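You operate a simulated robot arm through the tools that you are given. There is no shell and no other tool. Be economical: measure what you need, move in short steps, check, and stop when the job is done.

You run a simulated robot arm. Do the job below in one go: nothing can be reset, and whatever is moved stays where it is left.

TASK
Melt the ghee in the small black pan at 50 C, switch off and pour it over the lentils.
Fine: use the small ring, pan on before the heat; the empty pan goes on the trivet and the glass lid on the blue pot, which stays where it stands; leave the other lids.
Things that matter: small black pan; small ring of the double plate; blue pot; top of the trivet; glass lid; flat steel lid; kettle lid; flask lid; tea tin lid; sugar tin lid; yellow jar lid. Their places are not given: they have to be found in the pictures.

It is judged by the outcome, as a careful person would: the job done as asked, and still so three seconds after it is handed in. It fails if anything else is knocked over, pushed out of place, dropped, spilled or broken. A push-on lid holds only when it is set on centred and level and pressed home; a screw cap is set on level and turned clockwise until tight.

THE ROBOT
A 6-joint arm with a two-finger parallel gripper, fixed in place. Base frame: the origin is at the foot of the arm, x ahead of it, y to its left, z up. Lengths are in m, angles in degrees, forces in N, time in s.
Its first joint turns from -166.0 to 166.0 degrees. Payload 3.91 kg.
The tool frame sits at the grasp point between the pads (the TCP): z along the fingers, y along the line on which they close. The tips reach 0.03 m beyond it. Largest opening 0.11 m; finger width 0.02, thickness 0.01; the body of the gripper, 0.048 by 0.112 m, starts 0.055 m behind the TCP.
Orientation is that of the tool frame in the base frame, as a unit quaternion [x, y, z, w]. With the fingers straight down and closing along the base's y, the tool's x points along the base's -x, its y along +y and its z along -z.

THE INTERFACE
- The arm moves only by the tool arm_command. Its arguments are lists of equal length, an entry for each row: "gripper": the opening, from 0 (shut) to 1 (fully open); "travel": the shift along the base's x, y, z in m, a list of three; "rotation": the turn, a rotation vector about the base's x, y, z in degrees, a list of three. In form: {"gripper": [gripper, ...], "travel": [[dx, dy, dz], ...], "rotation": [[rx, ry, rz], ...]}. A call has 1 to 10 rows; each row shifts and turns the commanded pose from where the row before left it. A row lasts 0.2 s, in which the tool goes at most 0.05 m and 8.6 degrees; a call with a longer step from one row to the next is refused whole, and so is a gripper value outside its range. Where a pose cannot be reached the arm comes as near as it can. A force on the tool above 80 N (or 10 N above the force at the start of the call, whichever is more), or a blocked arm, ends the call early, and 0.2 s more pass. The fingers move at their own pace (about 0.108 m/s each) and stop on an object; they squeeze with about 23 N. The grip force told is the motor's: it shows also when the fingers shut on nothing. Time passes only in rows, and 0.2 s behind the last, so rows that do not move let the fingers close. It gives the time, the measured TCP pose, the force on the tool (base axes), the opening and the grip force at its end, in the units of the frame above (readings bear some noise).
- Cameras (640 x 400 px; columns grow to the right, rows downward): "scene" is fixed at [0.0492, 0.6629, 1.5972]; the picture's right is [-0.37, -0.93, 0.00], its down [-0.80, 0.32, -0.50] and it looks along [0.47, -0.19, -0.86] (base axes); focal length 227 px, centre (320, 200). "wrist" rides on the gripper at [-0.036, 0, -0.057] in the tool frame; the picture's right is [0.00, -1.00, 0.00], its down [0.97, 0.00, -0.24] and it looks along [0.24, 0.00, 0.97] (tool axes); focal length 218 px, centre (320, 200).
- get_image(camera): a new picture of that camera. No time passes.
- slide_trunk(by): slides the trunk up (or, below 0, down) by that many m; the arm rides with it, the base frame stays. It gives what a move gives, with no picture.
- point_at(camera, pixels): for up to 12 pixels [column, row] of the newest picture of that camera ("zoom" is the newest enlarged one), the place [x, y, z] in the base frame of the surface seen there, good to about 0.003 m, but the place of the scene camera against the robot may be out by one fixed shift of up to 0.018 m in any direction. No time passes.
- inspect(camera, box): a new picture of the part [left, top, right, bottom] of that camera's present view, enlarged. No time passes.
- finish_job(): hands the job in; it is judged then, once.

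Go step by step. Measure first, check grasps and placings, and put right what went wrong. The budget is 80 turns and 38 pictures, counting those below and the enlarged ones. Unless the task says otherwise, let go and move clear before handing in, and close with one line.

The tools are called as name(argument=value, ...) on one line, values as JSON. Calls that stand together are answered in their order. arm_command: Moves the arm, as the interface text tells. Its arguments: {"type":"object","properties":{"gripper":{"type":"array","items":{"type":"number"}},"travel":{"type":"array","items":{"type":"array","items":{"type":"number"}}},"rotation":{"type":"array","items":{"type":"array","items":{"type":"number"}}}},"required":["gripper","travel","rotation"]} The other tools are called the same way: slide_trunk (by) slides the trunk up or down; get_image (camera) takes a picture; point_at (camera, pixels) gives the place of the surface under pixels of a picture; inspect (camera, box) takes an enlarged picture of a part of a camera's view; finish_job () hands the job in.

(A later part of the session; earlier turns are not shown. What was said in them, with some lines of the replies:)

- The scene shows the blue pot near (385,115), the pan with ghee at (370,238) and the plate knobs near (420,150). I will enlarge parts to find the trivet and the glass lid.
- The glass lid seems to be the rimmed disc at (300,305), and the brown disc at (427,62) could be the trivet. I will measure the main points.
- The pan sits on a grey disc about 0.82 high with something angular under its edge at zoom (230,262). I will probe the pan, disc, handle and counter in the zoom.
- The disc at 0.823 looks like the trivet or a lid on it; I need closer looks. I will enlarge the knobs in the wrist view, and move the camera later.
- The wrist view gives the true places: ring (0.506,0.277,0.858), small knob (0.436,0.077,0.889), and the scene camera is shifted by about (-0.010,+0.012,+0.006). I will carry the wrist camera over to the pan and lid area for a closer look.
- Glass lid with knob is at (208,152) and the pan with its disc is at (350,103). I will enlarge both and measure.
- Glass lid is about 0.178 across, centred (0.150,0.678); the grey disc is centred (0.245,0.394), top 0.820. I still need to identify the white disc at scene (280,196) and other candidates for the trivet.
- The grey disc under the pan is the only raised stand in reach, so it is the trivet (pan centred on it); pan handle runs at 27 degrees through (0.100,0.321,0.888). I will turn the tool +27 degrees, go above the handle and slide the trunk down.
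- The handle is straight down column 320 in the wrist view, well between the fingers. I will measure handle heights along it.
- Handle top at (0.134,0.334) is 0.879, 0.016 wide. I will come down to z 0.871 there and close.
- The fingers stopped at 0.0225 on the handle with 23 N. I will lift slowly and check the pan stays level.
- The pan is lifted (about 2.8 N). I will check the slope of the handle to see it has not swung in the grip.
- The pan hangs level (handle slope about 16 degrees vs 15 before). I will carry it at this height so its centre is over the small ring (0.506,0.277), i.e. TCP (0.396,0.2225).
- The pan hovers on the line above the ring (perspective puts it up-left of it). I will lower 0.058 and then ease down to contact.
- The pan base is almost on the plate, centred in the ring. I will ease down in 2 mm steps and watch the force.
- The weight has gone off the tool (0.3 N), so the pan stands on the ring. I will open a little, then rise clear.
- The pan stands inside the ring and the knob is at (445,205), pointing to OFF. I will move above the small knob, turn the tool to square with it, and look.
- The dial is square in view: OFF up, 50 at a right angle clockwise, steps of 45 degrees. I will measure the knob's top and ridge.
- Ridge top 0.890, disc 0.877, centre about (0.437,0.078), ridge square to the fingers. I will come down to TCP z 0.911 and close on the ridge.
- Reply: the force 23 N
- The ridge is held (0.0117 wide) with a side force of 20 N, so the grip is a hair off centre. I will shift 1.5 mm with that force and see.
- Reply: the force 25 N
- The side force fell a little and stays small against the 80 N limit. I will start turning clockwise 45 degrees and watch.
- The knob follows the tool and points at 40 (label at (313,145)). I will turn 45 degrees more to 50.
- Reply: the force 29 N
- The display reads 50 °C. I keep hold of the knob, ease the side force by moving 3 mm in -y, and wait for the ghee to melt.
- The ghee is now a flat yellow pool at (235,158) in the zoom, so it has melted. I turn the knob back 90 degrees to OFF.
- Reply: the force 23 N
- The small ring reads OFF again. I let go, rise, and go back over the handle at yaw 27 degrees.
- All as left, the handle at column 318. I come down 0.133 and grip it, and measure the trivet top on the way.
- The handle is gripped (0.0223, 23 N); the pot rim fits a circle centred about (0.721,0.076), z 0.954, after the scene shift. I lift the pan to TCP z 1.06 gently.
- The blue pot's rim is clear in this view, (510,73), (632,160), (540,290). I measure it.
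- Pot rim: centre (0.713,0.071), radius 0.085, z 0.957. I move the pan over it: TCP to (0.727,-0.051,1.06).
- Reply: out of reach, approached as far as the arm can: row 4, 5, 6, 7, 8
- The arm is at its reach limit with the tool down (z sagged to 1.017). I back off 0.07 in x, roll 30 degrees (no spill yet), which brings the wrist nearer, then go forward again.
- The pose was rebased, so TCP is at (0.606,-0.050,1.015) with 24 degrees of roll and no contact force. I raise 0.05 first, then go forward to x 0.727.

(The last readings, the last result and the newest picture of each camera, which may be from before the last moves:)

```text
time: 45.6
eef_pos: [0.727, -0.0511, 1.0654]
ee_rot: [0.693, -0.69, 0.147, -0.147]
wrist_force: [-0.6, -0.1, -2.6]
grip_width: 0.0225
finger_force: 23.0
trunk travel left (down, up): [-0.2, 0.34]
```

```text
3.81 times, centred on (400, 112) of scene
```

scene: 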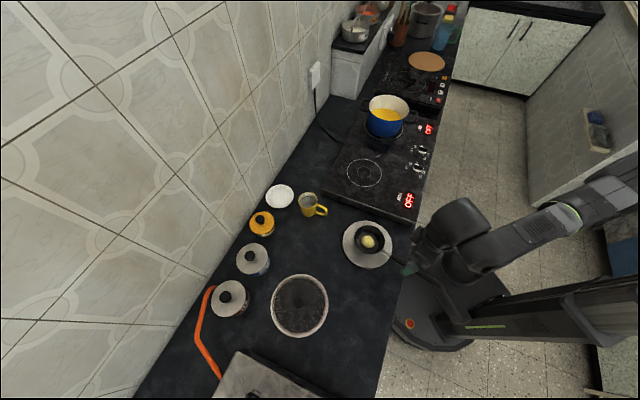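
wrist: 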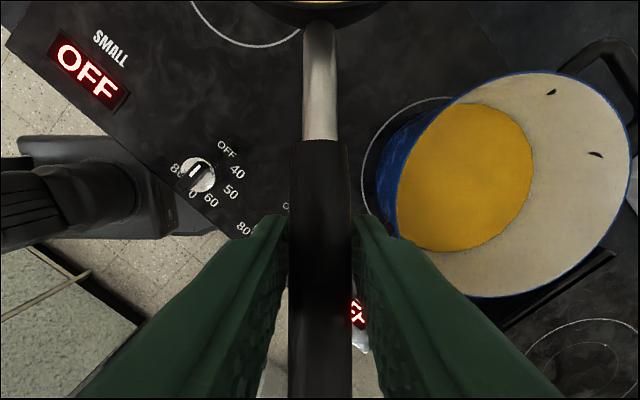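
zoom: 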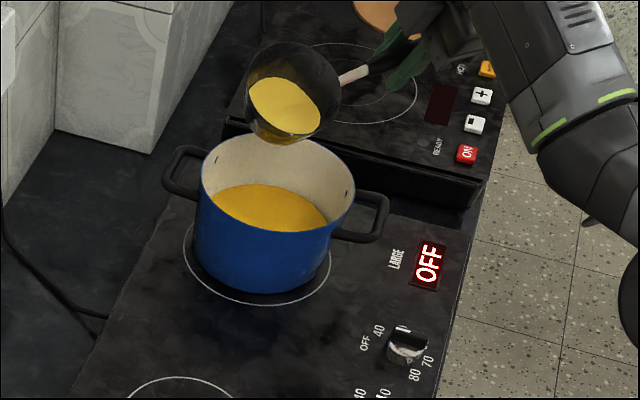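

The pan is over the pot, ghee still in it, pot unmoved. I roll on slowly to pour: 60 degrees more first.

arm_command(gripper=[0, 0, 0, 0, 0, 0, 0, 0, 0, 0], travel=[[0, 0, 0], [0, 0, 0], [0, 0, 0], [0, 0, 0], [0, 0, 0], [0, 0, 0], [0, 0, 0], [0, 0, 0], [0, 0, 0], [0, 0, 0]], rotation=[[0, -5, 0], [0, -5, 0], [0, -5, 0], [0, -6, 0], [0, -6, 0], [0, -6, 0], [0, -7, 0], [0, -7, 0], [0, -7, 0], [0, -7, 0]])

arm_command(gripper=[0, 0, 0, 0, 0, 0, 0, 0, 0, 0], travel=[[0, 0, 0], [0, 0, 0], [0, 0, 0], [0, 0, 0], [0, 0, 0], [0, 0, 0], [0, 0, 0], [0, 0, 0], [0, 0, 0], [0, 0, 0]], rotation=[[0, -7, 0], [0, -7, 0], [0, -7, 0], [0, -5, 0], [0, 0, 0], [0, 0, 0], [0, 0, 0], [0, 0, 0], [0, 0, 0], [0, 0, 0]])

inspect(camera="scene", box=[330, 60, 470, 165])

```text
time: 47.8
eef_pos: [0.7242, -0.0452, 1.0583]
ee_rot: [0.568, -0.547, 0.427, -0.443]
wrist_force: [-0.5, -0.5, -1.7]
grip_width: 0.0225
finger_force: 22.9
out of reach, approached as far as the arm can: row 9, 10
trunk travel left (down, up): [-0.2, 0.34]
```

```text
time: 50.0
eef_pos: [0.7226, -0.0449, 1.0597]
ee_rot: [-0.455, 0.435, -0.544, 0.554]
wrist_force: [-0.8, 0.8, -2.5]
grip_width: 0.0225
finger_force: 22.7
trunk travel left (down, up): [-0.2, 0.34]
```

```text
3.81 times, centred on (400, 112) of scene
```

zoom: 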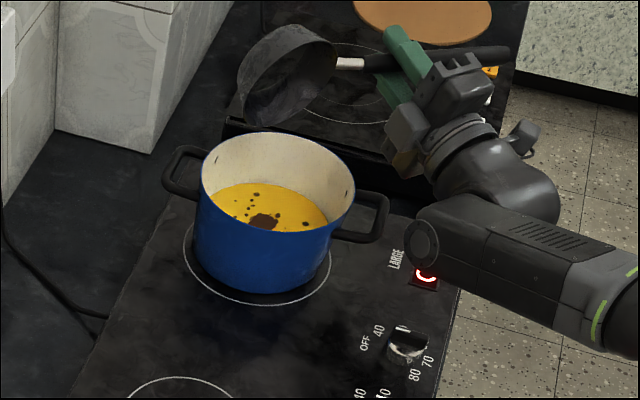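

The pan is empty and the lentils show the ghee spots at (262,215); the pot has not moved. I roll the pan back, then retreat.

arm_command(gripper=[0, 0, 0, 0, 0, 0, 0, 0, 0, 0], travel=[[0, 0, 0], [0, 0, 0], [0, 0, 0], [0, 0, 0], [0, 0, 0], [0, 0, 0], [0, 0, 0], [0, 0, 0], [0, 0, 0], [0, 0, 0]], rotation=[[0, 5, 0], [0, 8, 0], [0, 8, 0], [0, 8, 0], [0, 8, 0], [0, 8, 0], [0, 8, 0], [0, 8, 0], [0, 8, 0], [0, 8, 0]])

arm_command(gripper=[0, 0, 0, 0, 0, 0, 0, 0, 0, 0], travel=[[-0.02, 0.01, 0], [-0.025, 0.015, 0], [-0.025, 0.015, 0], [-0.025, 0.015, 0], [-0.025, 0.02, 0], [-0.025, 0.02, 0], [-0.025, 0.02, 0], [-0.02, 0.02, 0], [-0.02, 0.02, 0], [0, 0, 0]], rotation=[[0, 0, 0], [0, 0, 0], [0, 0, 0], [0, 5, 0], [0, 5, 0], [0, 5, 0], [0, 5, 0], [0, 5, 0], [0, 0, 0], [0, 0, 0]])

```text
time: 52.2
eef_pos: [0.7242, -0.0454, 1.0589]
ee_rot: [0.695, -0.686, 0.14, -0.162]
wrist_force: [0.2, -0.5, -2.9]
grip_width: 0.0228
finger_force: 23.1
trunk travel left (down, up): [-0.2, 0.34]
```

```text
time: 54.4
eef_pos: [0.5115, 0.1113, 1.061]
ee_rot: [0.709, -0.705, -0.013, -0.011]
wrist_force: [-0.4, -0.3, -1.8]
grip_width: 0.0226
finger_force: 22.9
trunk travel left (down, up): [-0.2, 0.34]
```

The pan is back upright with 2 degrees of residual tilt about x. I correct that, yaw -63 degrees and carry the pan back to the trivet (TCP about (0.135,0.339)).

arm_command(gripper=[0, 0, 0, 0, 0, 0, 0, 0, 0, 0], travel=[[-0.02, 0.012, 0], [-0.03, 0.018, 0], [-0.03, 0.018, 0], [-0.03, 0.018, 0], [-0.03, 0.018, 0], [-0.03, 0.018, 0], [-0.03, 0.018, 0], [-0.03, 0.018, 0], [-0.03, 0.018, 0], [-0.03, 0.018, 0]], rotation=[[-2, 0, 0], [0, 0, -7], [0, 0, -7], [0, 0, -7], [0, 0, -7], [0, 0, -7], [0, 0, -7], [0, 0, -7], [0, 0, -7], [0, 0, -7]])

arm_command(gripper=[0, 0, 0, 0, 0], travel=[[-0.03, 0.018, 0], [-0.03, 0.018, 0], [-0.0165, 0.0117, 0], [-0.01, 0.006, 0], [0, 0, 0]], rotation=[[0, 0, 0], [0, 0, 0], [0, 0, 0], [0, 0, 0], [0, 0, 0]])

get_image(camera="wrist")

```text
time: 56.6
eef_pos: [0.2209, 0.2868, 1.0597]
ee_rot: [-0.235, 0.972, 0.002, -0.002]
wrist_force: [0.3, 0.6, -1.5]
grip_width: 0.0226
finger_force: 22.8
trunk travel left (down, up): [-0.2, 0.34]
```

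```text
time: 57.8
eef_pos: [0.1363, 0.3382, 1.0579]
ee_rot: [-0.236, 0.972, 0.0, -0.002]
wrist_force: [0.1, 0.9, -2.1]
grip_width: 0.0223
finger_force: 22.6
trunk travel left (down, up): [-0.2, 0.34]
```

```text
6 pictures are left
```

wrist: 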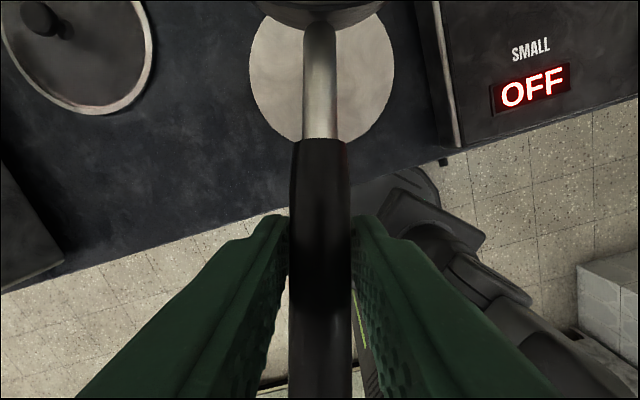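

The trivet is under the pan's line (column 322) where it was. I lower to just above contact.

arm_command(gripper=[0, 0, 0, 0, 0, 0, 0, 0], travel=[[0, 0, -0.03], [0, 0, -0.04], [0, 0, -0.04], [0, 0, -0.035], [0, 0, -0.022], [0, 0, -0.01], [0, 0, -0.005], [0, 0, 0]], rotation=[[0, 0, 0], [0, 0, 0], [0, 0, 0], [0, 0, 0], [0, 0, 0], [0, 0, 0], [0, 0, 0], [0, 0, 0]])

arm_command(gripper=[0, 0, 0], travel=[[0, 0, -0.0015], [0, 0, -0.0015], [0, 0, 0]], rotation=[[0, 0, 0], [0, 0, 0], [0, 0, 0]])

```text
time: 59.6
eef_pos: [0.135, 0.3364, 0.877]
ee_rot: [-0.236, 0.972, 0.001, -0.001]
wrist_force: [0.6, 0.6, -1.6]
grip_width: 0.0226
finger_force: 23.3
trunk travel left (down, up): [-0.2, 0.34]
```

```text
time: 60.4
eef_pos: [0.1369, 0.3366, 0.8744]
ee_rot: [-0.236, 0.972, 0.002, -0.001]
wrist_force: [-0.5, 1.3, -2.2]
grip_width: 0.0226
finger_force: 23.2
trunk travel left (down, up): [-0.2, 0.34]
```

arm_command(gripper=[0, 0, 0], travel=[[0, 0, -0.0015], [0, 0, -0.0015], [0, 0, 0]], rotation=[[0, 0, 0], [0, 0, 0], [0, 0, 0]])

arm_command(gripper=[0, 0], travel=[[0, 0, -0.001], [0, 0, 0]], rotation=[[0, 0, 0], [0, 0, 0]])

```text
time: 61.2
eef_pos: [0.1364, 0.3375, 0.872]
ee_rot: [-0.237, 0.971, 0.001, 0.0]
wrist_force: [-1.3, -1.0, 4.4]
grip_width: 0.0227
finger_force: 23.3
trunk travel left (down, up): [-0.2, 0.34]
```

```text
time: 61.8
eef_pos: [0.1373, 0.336, 0.871]
ee_rot: [-0.238, 0.971, 0.002, -0.001]
wrist_force: [-2.7, -0.8, 7.3]
grip_width: 0.0226
finger_force: 22.8
trunk travel left (down, up): [-0.2, 0.34]
```

The pan's weight is on the trivet (7 N upward). I open, rise, and slide the trunk up 0.1 for the longer reach, then move toward the lid.

arm_command(gripper=[0, 0.35, 0.6, 0.6, 0.6, 0.6, 0.6], travel=[[0, 0, 0.001], [0, 0, 0], [0, 0, 0], [0, 0, 0.03], [0, 0, 0.04], [0, 0, 0.04], [0, 0, 0.02]], rotation=[[0, 0, 0], [0, 0, 0], [0, 0, 0], [0, 0, 0], [0, 0, 0], [0, 0, 0], [0, 0, 0]])

slide_trunk(by=0.1)

arm_command(gripper=[0.6, 0.6, 0.6, 0.6, 0.6, 0.6, 0.6, 0.6, 0.6], travel=[[-0.005, 0.035, 0], [-0.005, 0.04, 0], [-0.005, 0.04, 0], [-0.003, 0.04, 0], [0, 0.04, -0.02], [0, 0.04, -0.02], [0.005, 0.035, -0.03], [0.005, 0.03, -0.03], [0.005, 0.02, -0.03]], rotation=[[0, 0, 0], [0, 0, 0], [0, 0, 0], [0, 0, 0], [0, 0, 0], [0, 0, 0], [0, 0, 0], [0, 0, 0], [0, 0, 0]])

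get_image(camera="wrist")

```text
time: 63.4
eef_pos: [0.1361, 0.3375, 1.0009]
ee_rot: [-0.236, 0.972, 0.0, -0.001]
wrist_force: [-0.5, -0.1, 0.6]
grip_width: 0.066
finger_force: 0.0
trunk travel left (down, up): [-0.2, 0.34]
```

```text
time: 64.7
eef_pos: [0.1359, 0.3377, 1.1007]
ee_rot: [-0.236, 0.972, 0.001, -0.001]
wrist_force: [-0.8, -0.6, -0.3]
grip_width: 0.0661
finger_force: 0.1
trunk travel left (down, up): [-0.3, 0.24]
```

```text
time: 66.7
eef_pos: [0.1337, 0.6583, 0.9723]
ee_rot: [-0.236, 0.972, 0.002, 0.001]
wrist_force: [0.5, 0.1, -1.0]
grip_width: 0.066
finger_force: 0.0
trunk travel left (down, up): [-0.3, 0.24]
```

```text
5 pictures are left
```

wrist: 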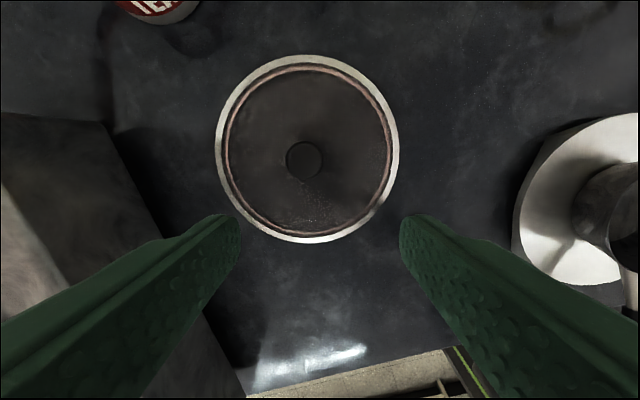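

The glass lid is clear: rim from (216,150) to (398,150), knob at (304,160). I measure it.

point_at(camera="wrist", pixels=[[304, 160], [288, 160], [320, 160], [304, 144], [304, 176], [220, 150], [394, 150], [307, 59], [309, 239], [250, 82], [368, 82], [340, 120]])

point_at(camera="wrist", pixels=[[304, 150], [304, 170], [295, 160], [313, 160], [240, 200], [375, 200], [304, 185], [304, 195], [560, 215], [50, 170], [130, 200], [20, 220]])

```text
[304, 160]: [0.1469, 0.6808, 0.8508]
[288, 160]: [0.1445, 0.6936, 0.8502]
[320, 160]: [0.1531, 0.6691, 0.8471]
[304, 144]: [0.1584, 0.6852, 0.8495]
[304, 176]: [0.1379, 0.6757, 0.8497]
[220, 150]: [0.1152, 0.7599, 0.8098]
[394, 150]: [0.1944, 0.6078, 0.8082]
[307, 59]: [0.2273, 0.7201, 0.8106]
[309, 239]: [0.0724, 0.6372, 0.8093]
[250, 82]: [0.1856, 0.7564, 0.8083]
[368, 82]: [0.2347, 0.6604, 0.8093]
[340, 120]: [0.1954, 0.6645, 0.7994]
```

```text
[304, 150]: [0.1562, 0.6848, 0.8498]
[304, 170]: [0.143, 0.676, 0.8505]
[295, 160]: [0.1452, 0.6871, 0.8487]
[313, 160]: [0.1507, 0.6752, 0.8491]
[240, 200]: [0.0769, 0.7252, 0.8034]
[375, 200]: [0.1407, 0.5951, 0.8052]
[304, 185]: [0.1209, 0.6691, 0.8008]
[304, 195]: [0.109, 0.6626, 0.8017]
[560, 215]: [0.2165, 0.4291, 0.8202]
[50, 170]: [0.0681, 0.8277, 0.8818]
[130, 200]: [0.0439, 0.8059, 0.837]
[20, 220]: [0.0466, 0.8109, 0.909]
```

Knob centre (0.149,0.681), about 0.027 wide, top 0.850. I go down to TCP z 0.860 (tips 0.830) and close on it.

arm_command(gripper=[0.6, 0.6, 0.6, 0.6, 0.3, 0, 0, 0], travel=[[0.0151, 0.0227, -0.01], [0, 0, -0.04], [0, 0, -0.04], [0, 0, -0.0223], [0, 0, 0], [0, 0, 0], [0, 0, 0], [0, 0, 0]], rotation=[[0, 0, 0], [0, 0, 0], [0, 0, 0], [0, 0, 0], [0, 0, 0], [0, 0, 0], [0, 0, 0], [0, 0, 0]])

```text
time: 68.5
eef_pos: [0.1459, 0.6806, 0.8591]
ee_rot: [-0.236, 0.972, 0.0, -0.001]
wrist_force: [-0.4, -1.0, -0.5]
grip_width: 0.031
finger_force: 22.8
trunk travel left (down, up): [-0.3, 0.24]
```

The knob is held (0.031, 23 N). I lift the lid slowly and slide the trunk up 0.12 so the pot is in reach with the tool down.

arm_command(gripper=[0, 0, 0, 0, 0, 0], travel=[[0, 0, 0.01], [0, 0, 0.02], [0, 0, 0.03], [0, 0, 0.03], [0, 0, 0.03], [0, 0, 0]], rotation=[[0, 0, 0], [0, 0, 0], [0, 0, 0], [0, 0, 0], [0, 0, 0], [0, 0, 0]])

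slide_trunk(by=0.12)

get_image(camera="wrist")

```text
time: 69.9
eef_pos: [0.148, 0.6798, 0.979]
ee_rot: [-0.236, 0.972, 0.0, -0.002]
wrist_force: [0.1, 0.5, -1.9]
grip_width: 0.0314
finger_force: 23.1
trunk travel left (down, up): [-0.3, 0.24]
```

```text
time: 71.4
eef_pos: [0.1482, 0.68, 1.0996]
ee_rot: [-0.236, 0.972, 0.001, 0.0]
wrist_force: [0.1, 0.6, -2.7]
grip_width: 0.0311
finger_force: 23.0
trunk travel left (down, up): [-0.42, 0.12]
```

```text
4 pictures are left
```

wrist: 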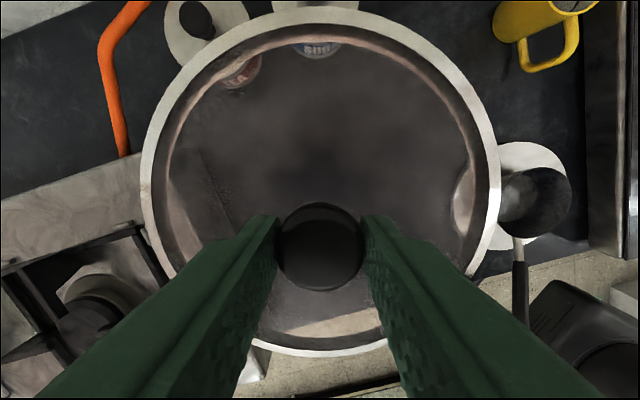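

The lid is held by its knob. I measure its rim for level and centre relative to the TCP.

point_at(camera="wrist", pixels=[[150, 180], [493, 180], [320, 14], [320, 351], [200, 70], [440, 70], [258, 344], [385, 340], [320, 225], [175, 270], [468, 265], [320, 250]])

```text
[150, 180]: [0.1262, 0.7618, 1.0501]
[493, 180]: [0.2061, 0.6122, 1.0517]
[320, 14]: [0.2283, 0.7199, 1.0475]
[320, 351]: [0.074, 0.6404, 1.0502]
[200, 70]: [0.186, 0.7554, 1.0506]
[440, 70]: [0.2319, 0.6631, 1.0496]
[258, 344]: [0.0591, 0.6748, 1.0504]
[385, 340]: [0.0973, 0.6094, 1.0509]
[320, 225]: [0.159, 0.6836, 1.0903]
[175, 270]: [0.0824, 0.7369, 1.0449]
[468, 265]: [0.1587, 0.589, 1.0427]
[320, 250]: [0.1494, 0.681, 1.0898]
```

The lid hangs level (rim 1.050 all round), centre 3 mm in +x from the TCP. I carry it toward the pot at this height.

arm_command(gripper=[0, 0, 0, 0, 0, 0, 0, 0, 0, 0], travel=[[0.012, -0.013, 0], [0.024, -0.026, 0], [0.028, -0.0304, 0], [0.028, -0.0304, 0], [0.028, -0.0304, 0], [0.028, -0.0304, 0], [0.028, -0.0304, 0], [0.028, -0.0304, 0], [0.028, -0.0304, 0], [0.028, -0.0304, 0]], rotation=[[0, 0, 0], [0, 0, 0], [0, 0, 0], [0, 0, 0], [0, 0, 0], [0, 0, 0], [0, 0, 0], [0, 0, 0], [0, 0, 0], [0, 0, 0]])

arm_command(gripper=[0, 0, 0, 0, 0, 0, 0, 0, 0, 0], travel=[[0.028, -0.0304, 0], [0.028, -0.0304, 0], [0.028, -0.0304, 0], [0.028, -0.0304, 0], [0.028, -0.0304, 0], [0.028, -0.0304, 0], [0.028, -0.0304, 0], [0.028, -0.0304, 0], [0.022, -0.024, 0], [0.012, -0.013, 0]], rotation=[[0, 0, 0], [0, 0, 0], [0, 0, 0], [0, 0, 0], [0, 0, 0], [0, 0, 0], [0, 0, 0], [0, 0, 0], [0, 0, 0], [0, 0, 0]])

```text
time: 73.6
eef_pos: [0.4093, 0.3972, 1.0974]
ee_rot: [-0.237, 0.972, 0.002, -0.001]
wrist_force: [-0.5, -0.6, -2.0]
grip_width: 0.0313
finger_force: 23.1
trunk travel left (down, up): [-0.42, 0.12]
```

```text
time: 75.8
eef_pos: [0.6678, 0.1177, 1.098]
ee_rot: [-0.237, 0.971, 0.002, 0.0]
wrist_force: [0.2, 0.9, -1.9]
grip_width: 0.0314
finger_force: 23.5
trunk travel left (down, up): [-0.42, 0.12]
```

Within reach so far, at (0.668,0.118). I finish the way to (0.710,0.0705) and come down to z 1.035, then look.

arm_command(gripper=[0, 0, 0, 0, 0, 0, 0], travel=[[0.02, -0.022, 0], [0.015, -0.017, 0], [0.0072, -0.0082, 0], [0, 0, -0.02], [0, 0, -0.025], [0, 0, -0.018], [0, 0, 0]], rotation=[[0, 0, 0], [0, 0, 0], [0, 0, 0], [0, 0, 0], [0, 0, 0], [0, 0, 0], [0, 0, 0]])

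get_image(camera="wrist")

```text
time: 77.4
eef_pos: [0.709, 0.0703, 1.0367]
ee_rot: [-0.236, 0.972, 0.001, -0.001]
wrist_force: [-0.6, -1.1, -1.1]
grip_width: 0.0312
finger_force: 22.6
trunk travel left (down, up): [-0.42, 0.12]
```

```text
3 pictures are left
```

wrist: 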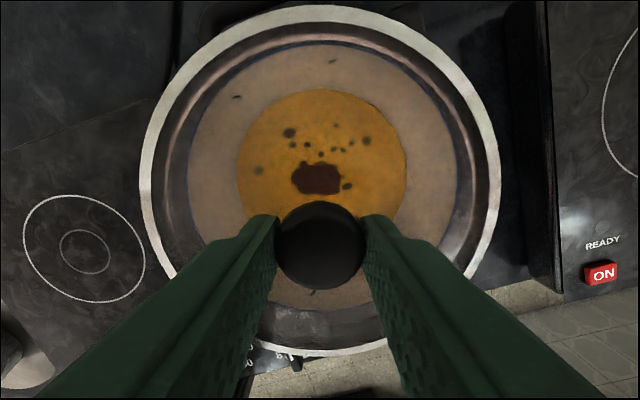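

Through the glass the pot's blue rim shows, left near (188,150), right near (472,150), top (325,42). I measure those.

point_at(camera="wrist", pixels=[[189, 160], [187, 160], [471, 180], [474, 180], [325, 43], [325, 40], [240, 65], [410, 65], [205, 225], [450, 230], [290, 338], [350, 337]])

inspect(camera="wrist", box=[130, 0, 510, 240])

```text
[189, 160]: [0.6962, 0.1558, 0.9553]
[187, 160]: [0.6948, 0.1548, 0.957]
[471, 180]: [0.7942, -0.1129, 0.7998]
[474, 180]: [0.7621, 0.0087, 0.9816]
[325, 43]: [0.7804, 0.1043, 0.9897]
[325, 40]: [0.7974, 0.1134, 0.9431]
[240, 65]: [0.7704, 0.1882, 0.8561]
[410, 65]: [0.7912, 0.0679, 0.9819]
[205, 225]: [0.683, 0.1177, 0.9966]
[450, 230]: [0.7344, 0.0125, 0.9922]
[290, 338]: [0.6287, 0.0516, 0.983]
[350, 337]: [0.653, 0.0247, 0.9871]
```

```text
1.67 times, centred on (320, 120) of wrist
```

zoom: 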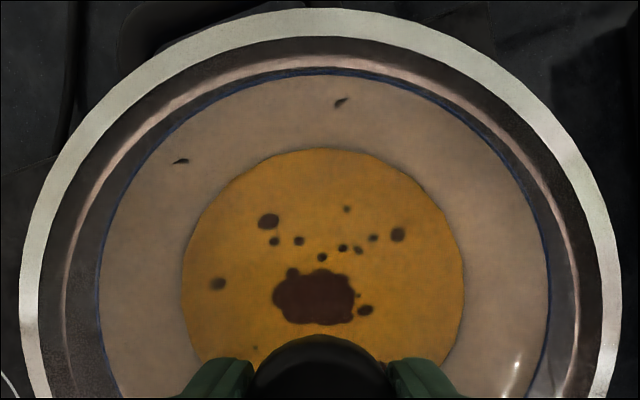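

The pot rim is concentric with the lid to about 1 mm (blue ring centre column 322 against 320). I shift 1 mm and come down toward contact.

arm_command(gripper=[0, 0, 0, 0, 0], travel=[[0.0008, -0.0008, 0], [0, 0, -0.007], [0, 0, -0.007], [0, 0, -0.003], [0, 0, 0]], rotation=[[0, 0, 0], [0, 0, 0], [0, 0, 0], [0, 0, 0], [0, 0, 0]])

arm_command(gripper=[0, 0, 0], travel=[[0, 0, -0.002], [0, 0, -0.002], [0, 0, 0]], rotation=[[0, 0, 0], [0, 0, 0], [0, 0, 0]])

```text
time: 78.6
eef_pos: [0.7094, 0.0686, 1.0188]
ee_rot: [-0.236, 0.972, 0.002, -0.001]
wrist_force: [0.0, 1.0, -2.8]
grip_width: 0.0312
finger_force: 22.6
trunk travel left (down, up): [-0.42, 0.12]
```

```text
time: 79.4
eef_pos: [0.709, 0.0682, 1.0166]
ee_rot: [-0.237, 0.972, 0.001, 0.0]
wrist_force: [2.3, 0.3, 5.9]
grip_width: 0.031
finger_force: 23.0
trunk travel left (down, up): [-0.42, 0.12]
```

Contact at z 1.0166, where the lid bottom meets the rim. I press a little further to see whether it seats.

arm_command(gripper=[0, 0, 0], travel=[[0, 0, -0.002], [0, 0, -0.002], [0, 0, 0]], rotation=[[0, 0, 0], [0, 0, 0], [0, 0, 0]])

point_at(camera="wrist", pixels=[[150, 180], [490, 180], [320, 14], [320, 351]])

```text
time: 80.2
eef_pos: [0.7092, 0.069, 1.0104]
ee_rot: [-0.236, 0.972, 0.001, 0.0]
wrist_force: [5.3, 2.1, 11.2]
grip_width: 0.0313
finger_force: 23.0
trunk travel left (down, up): [-0.42, 0.12]
```

```text
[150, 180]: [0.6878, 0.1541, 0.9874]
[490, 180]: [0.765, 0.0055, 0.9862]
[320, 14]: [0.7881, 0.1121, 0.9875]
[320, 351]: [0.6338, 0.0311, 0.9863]
```

It went on down to 1.0104 with 11 N and a slight push toward +x; it seems to be seating. I shift 1 mm that way and press on.

arm_command(gripper=[0, 0, 0, 0], travel=[[0.0015, 0.0005, 0], [0, 0, -0.002], [0, 0, -0.002], [0, 0, 0]], rotation=[[0, 0, 0], [0, 0, 0], [0, 0, 0], [0, 0, 0]])

```text
time: 81.2
eef_pos: [0.7085, 0.0679, 1.0099]
ee_rot: [-0.237, 0.971, 0.0, 0.001]
wrist_force: [-5.8, 3.0, 25.5]
grip_width: 0.0314
finger_force: 23.2
trunk travel left (down, up): [-0.42, 0.12]
```

Now it holds firm: 25 N with no more travel at 1.0099. I ease off, open and rise, then look.

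arm_command(gripper=[0, 0, 0.4, 0.6, 0.6, 0.6, 0.6], travel=[[0, 0, 0.004], [0, 0, 0], [0, 0, 0], [0, 0, 0], [0, 0, 0.02], [-0.01, 0, 0.04], [-0.03, 0, 0.03]], rotation=[[0, 0, 0], [0, 0, 0], [0, 0, 0], [0, 0, 0], [0, 0, 0], [0, 0, 0], [0, 0, 0]])

get_image(camera="wrist")

```text
time: 82.8
eef_pos: [0.6711, 0.0693, 1.103]
ee_rot: [-0.238, 0.971, 0.001, 0.0]
wrist_force: [-0.7, 1.6, 0.0]
grip_width: 0.066
finger_force: 0.1
trunk travel left (down, up): [-0.42, 0.12]
```

```text
1 pictures are left
```

wrist: 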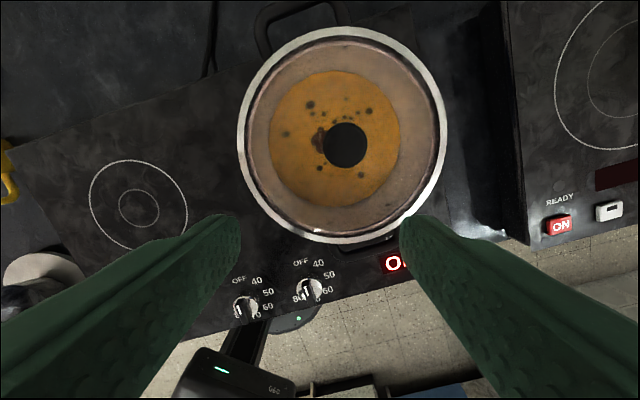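

point_at(camera="wrist", pixels=[[242, 140], [441, 130], [340, 32], [345, 239], [268, 70], [415, 65], [270, 212], [415, 200], [345, 143], [335, 143], [355, 143], [138, 205]])

```text
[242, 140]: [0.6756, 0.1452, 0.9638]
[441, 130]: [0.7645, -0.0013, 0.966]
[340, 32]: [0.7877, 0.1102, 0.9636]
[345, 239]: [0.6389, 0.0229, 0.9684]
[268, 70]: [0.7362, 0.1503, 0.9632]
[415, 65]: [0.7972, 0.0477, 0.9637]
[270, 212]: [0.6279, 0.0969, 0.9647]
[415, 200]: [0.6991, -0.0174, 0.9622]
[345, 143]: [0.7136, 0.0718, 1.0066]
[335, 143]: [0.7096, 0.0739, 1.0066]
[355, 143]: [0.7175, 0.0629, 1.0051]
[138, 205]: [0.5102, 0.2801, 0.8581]
```

The lid is level (rim 0.963–0.967 all round) and centred at (0.713,0.068) on the pot. I move the arm up and clear, then take the last look at the whole scene.

arm_command(gripper=[0.6, 0.6, 0.6, 0.6, 0.6, 0.6], travel=[[-0.02, 0, 0.04], [-0.03, 0, 0.03], [-0.04, 0, 0.02], [-0.04, 0, 0], [-0.04, -0.02, 0], [-0.04, -0.02, 0]], rotation=[[0, 0, 0], [0, 0, 0], [0, 0, 0], [0, 0, 0], [0, 0, 0], [0, 0, 0]])

get_image(camera="scene")

```text
time: 84.2
eef_pos: [0.4604, 0.0296, 1.193]
ee_rot: [-0.236, 0.972, 0.0, 0.0]
wrist_force: [0.9, -0.1, 1.2]
grip_width: 0.0658
finger_force: 0.0
trunk travel left (down, up): [-0.42, 0.12]
```

```text
0 pictures are left
```

scene: 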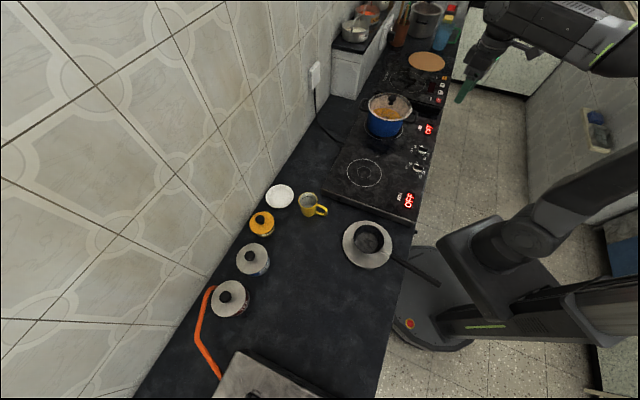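

The last scene shows the empty pan on the trivet (368,240), the glass lid on the blue pot (388,108), both rings OFF and everything else in its place. I hand the job in.

finish_job()

```text
The job is handed in.
```

The job is handed in: the ghee was melted at 50 °C on the small ring, the ring was switched off and the ghee poured over the lentils. The empty pan is on the trivet, the glass lid is level and pressed onto the blue pot where it stands, and I didn't touch the other lids.
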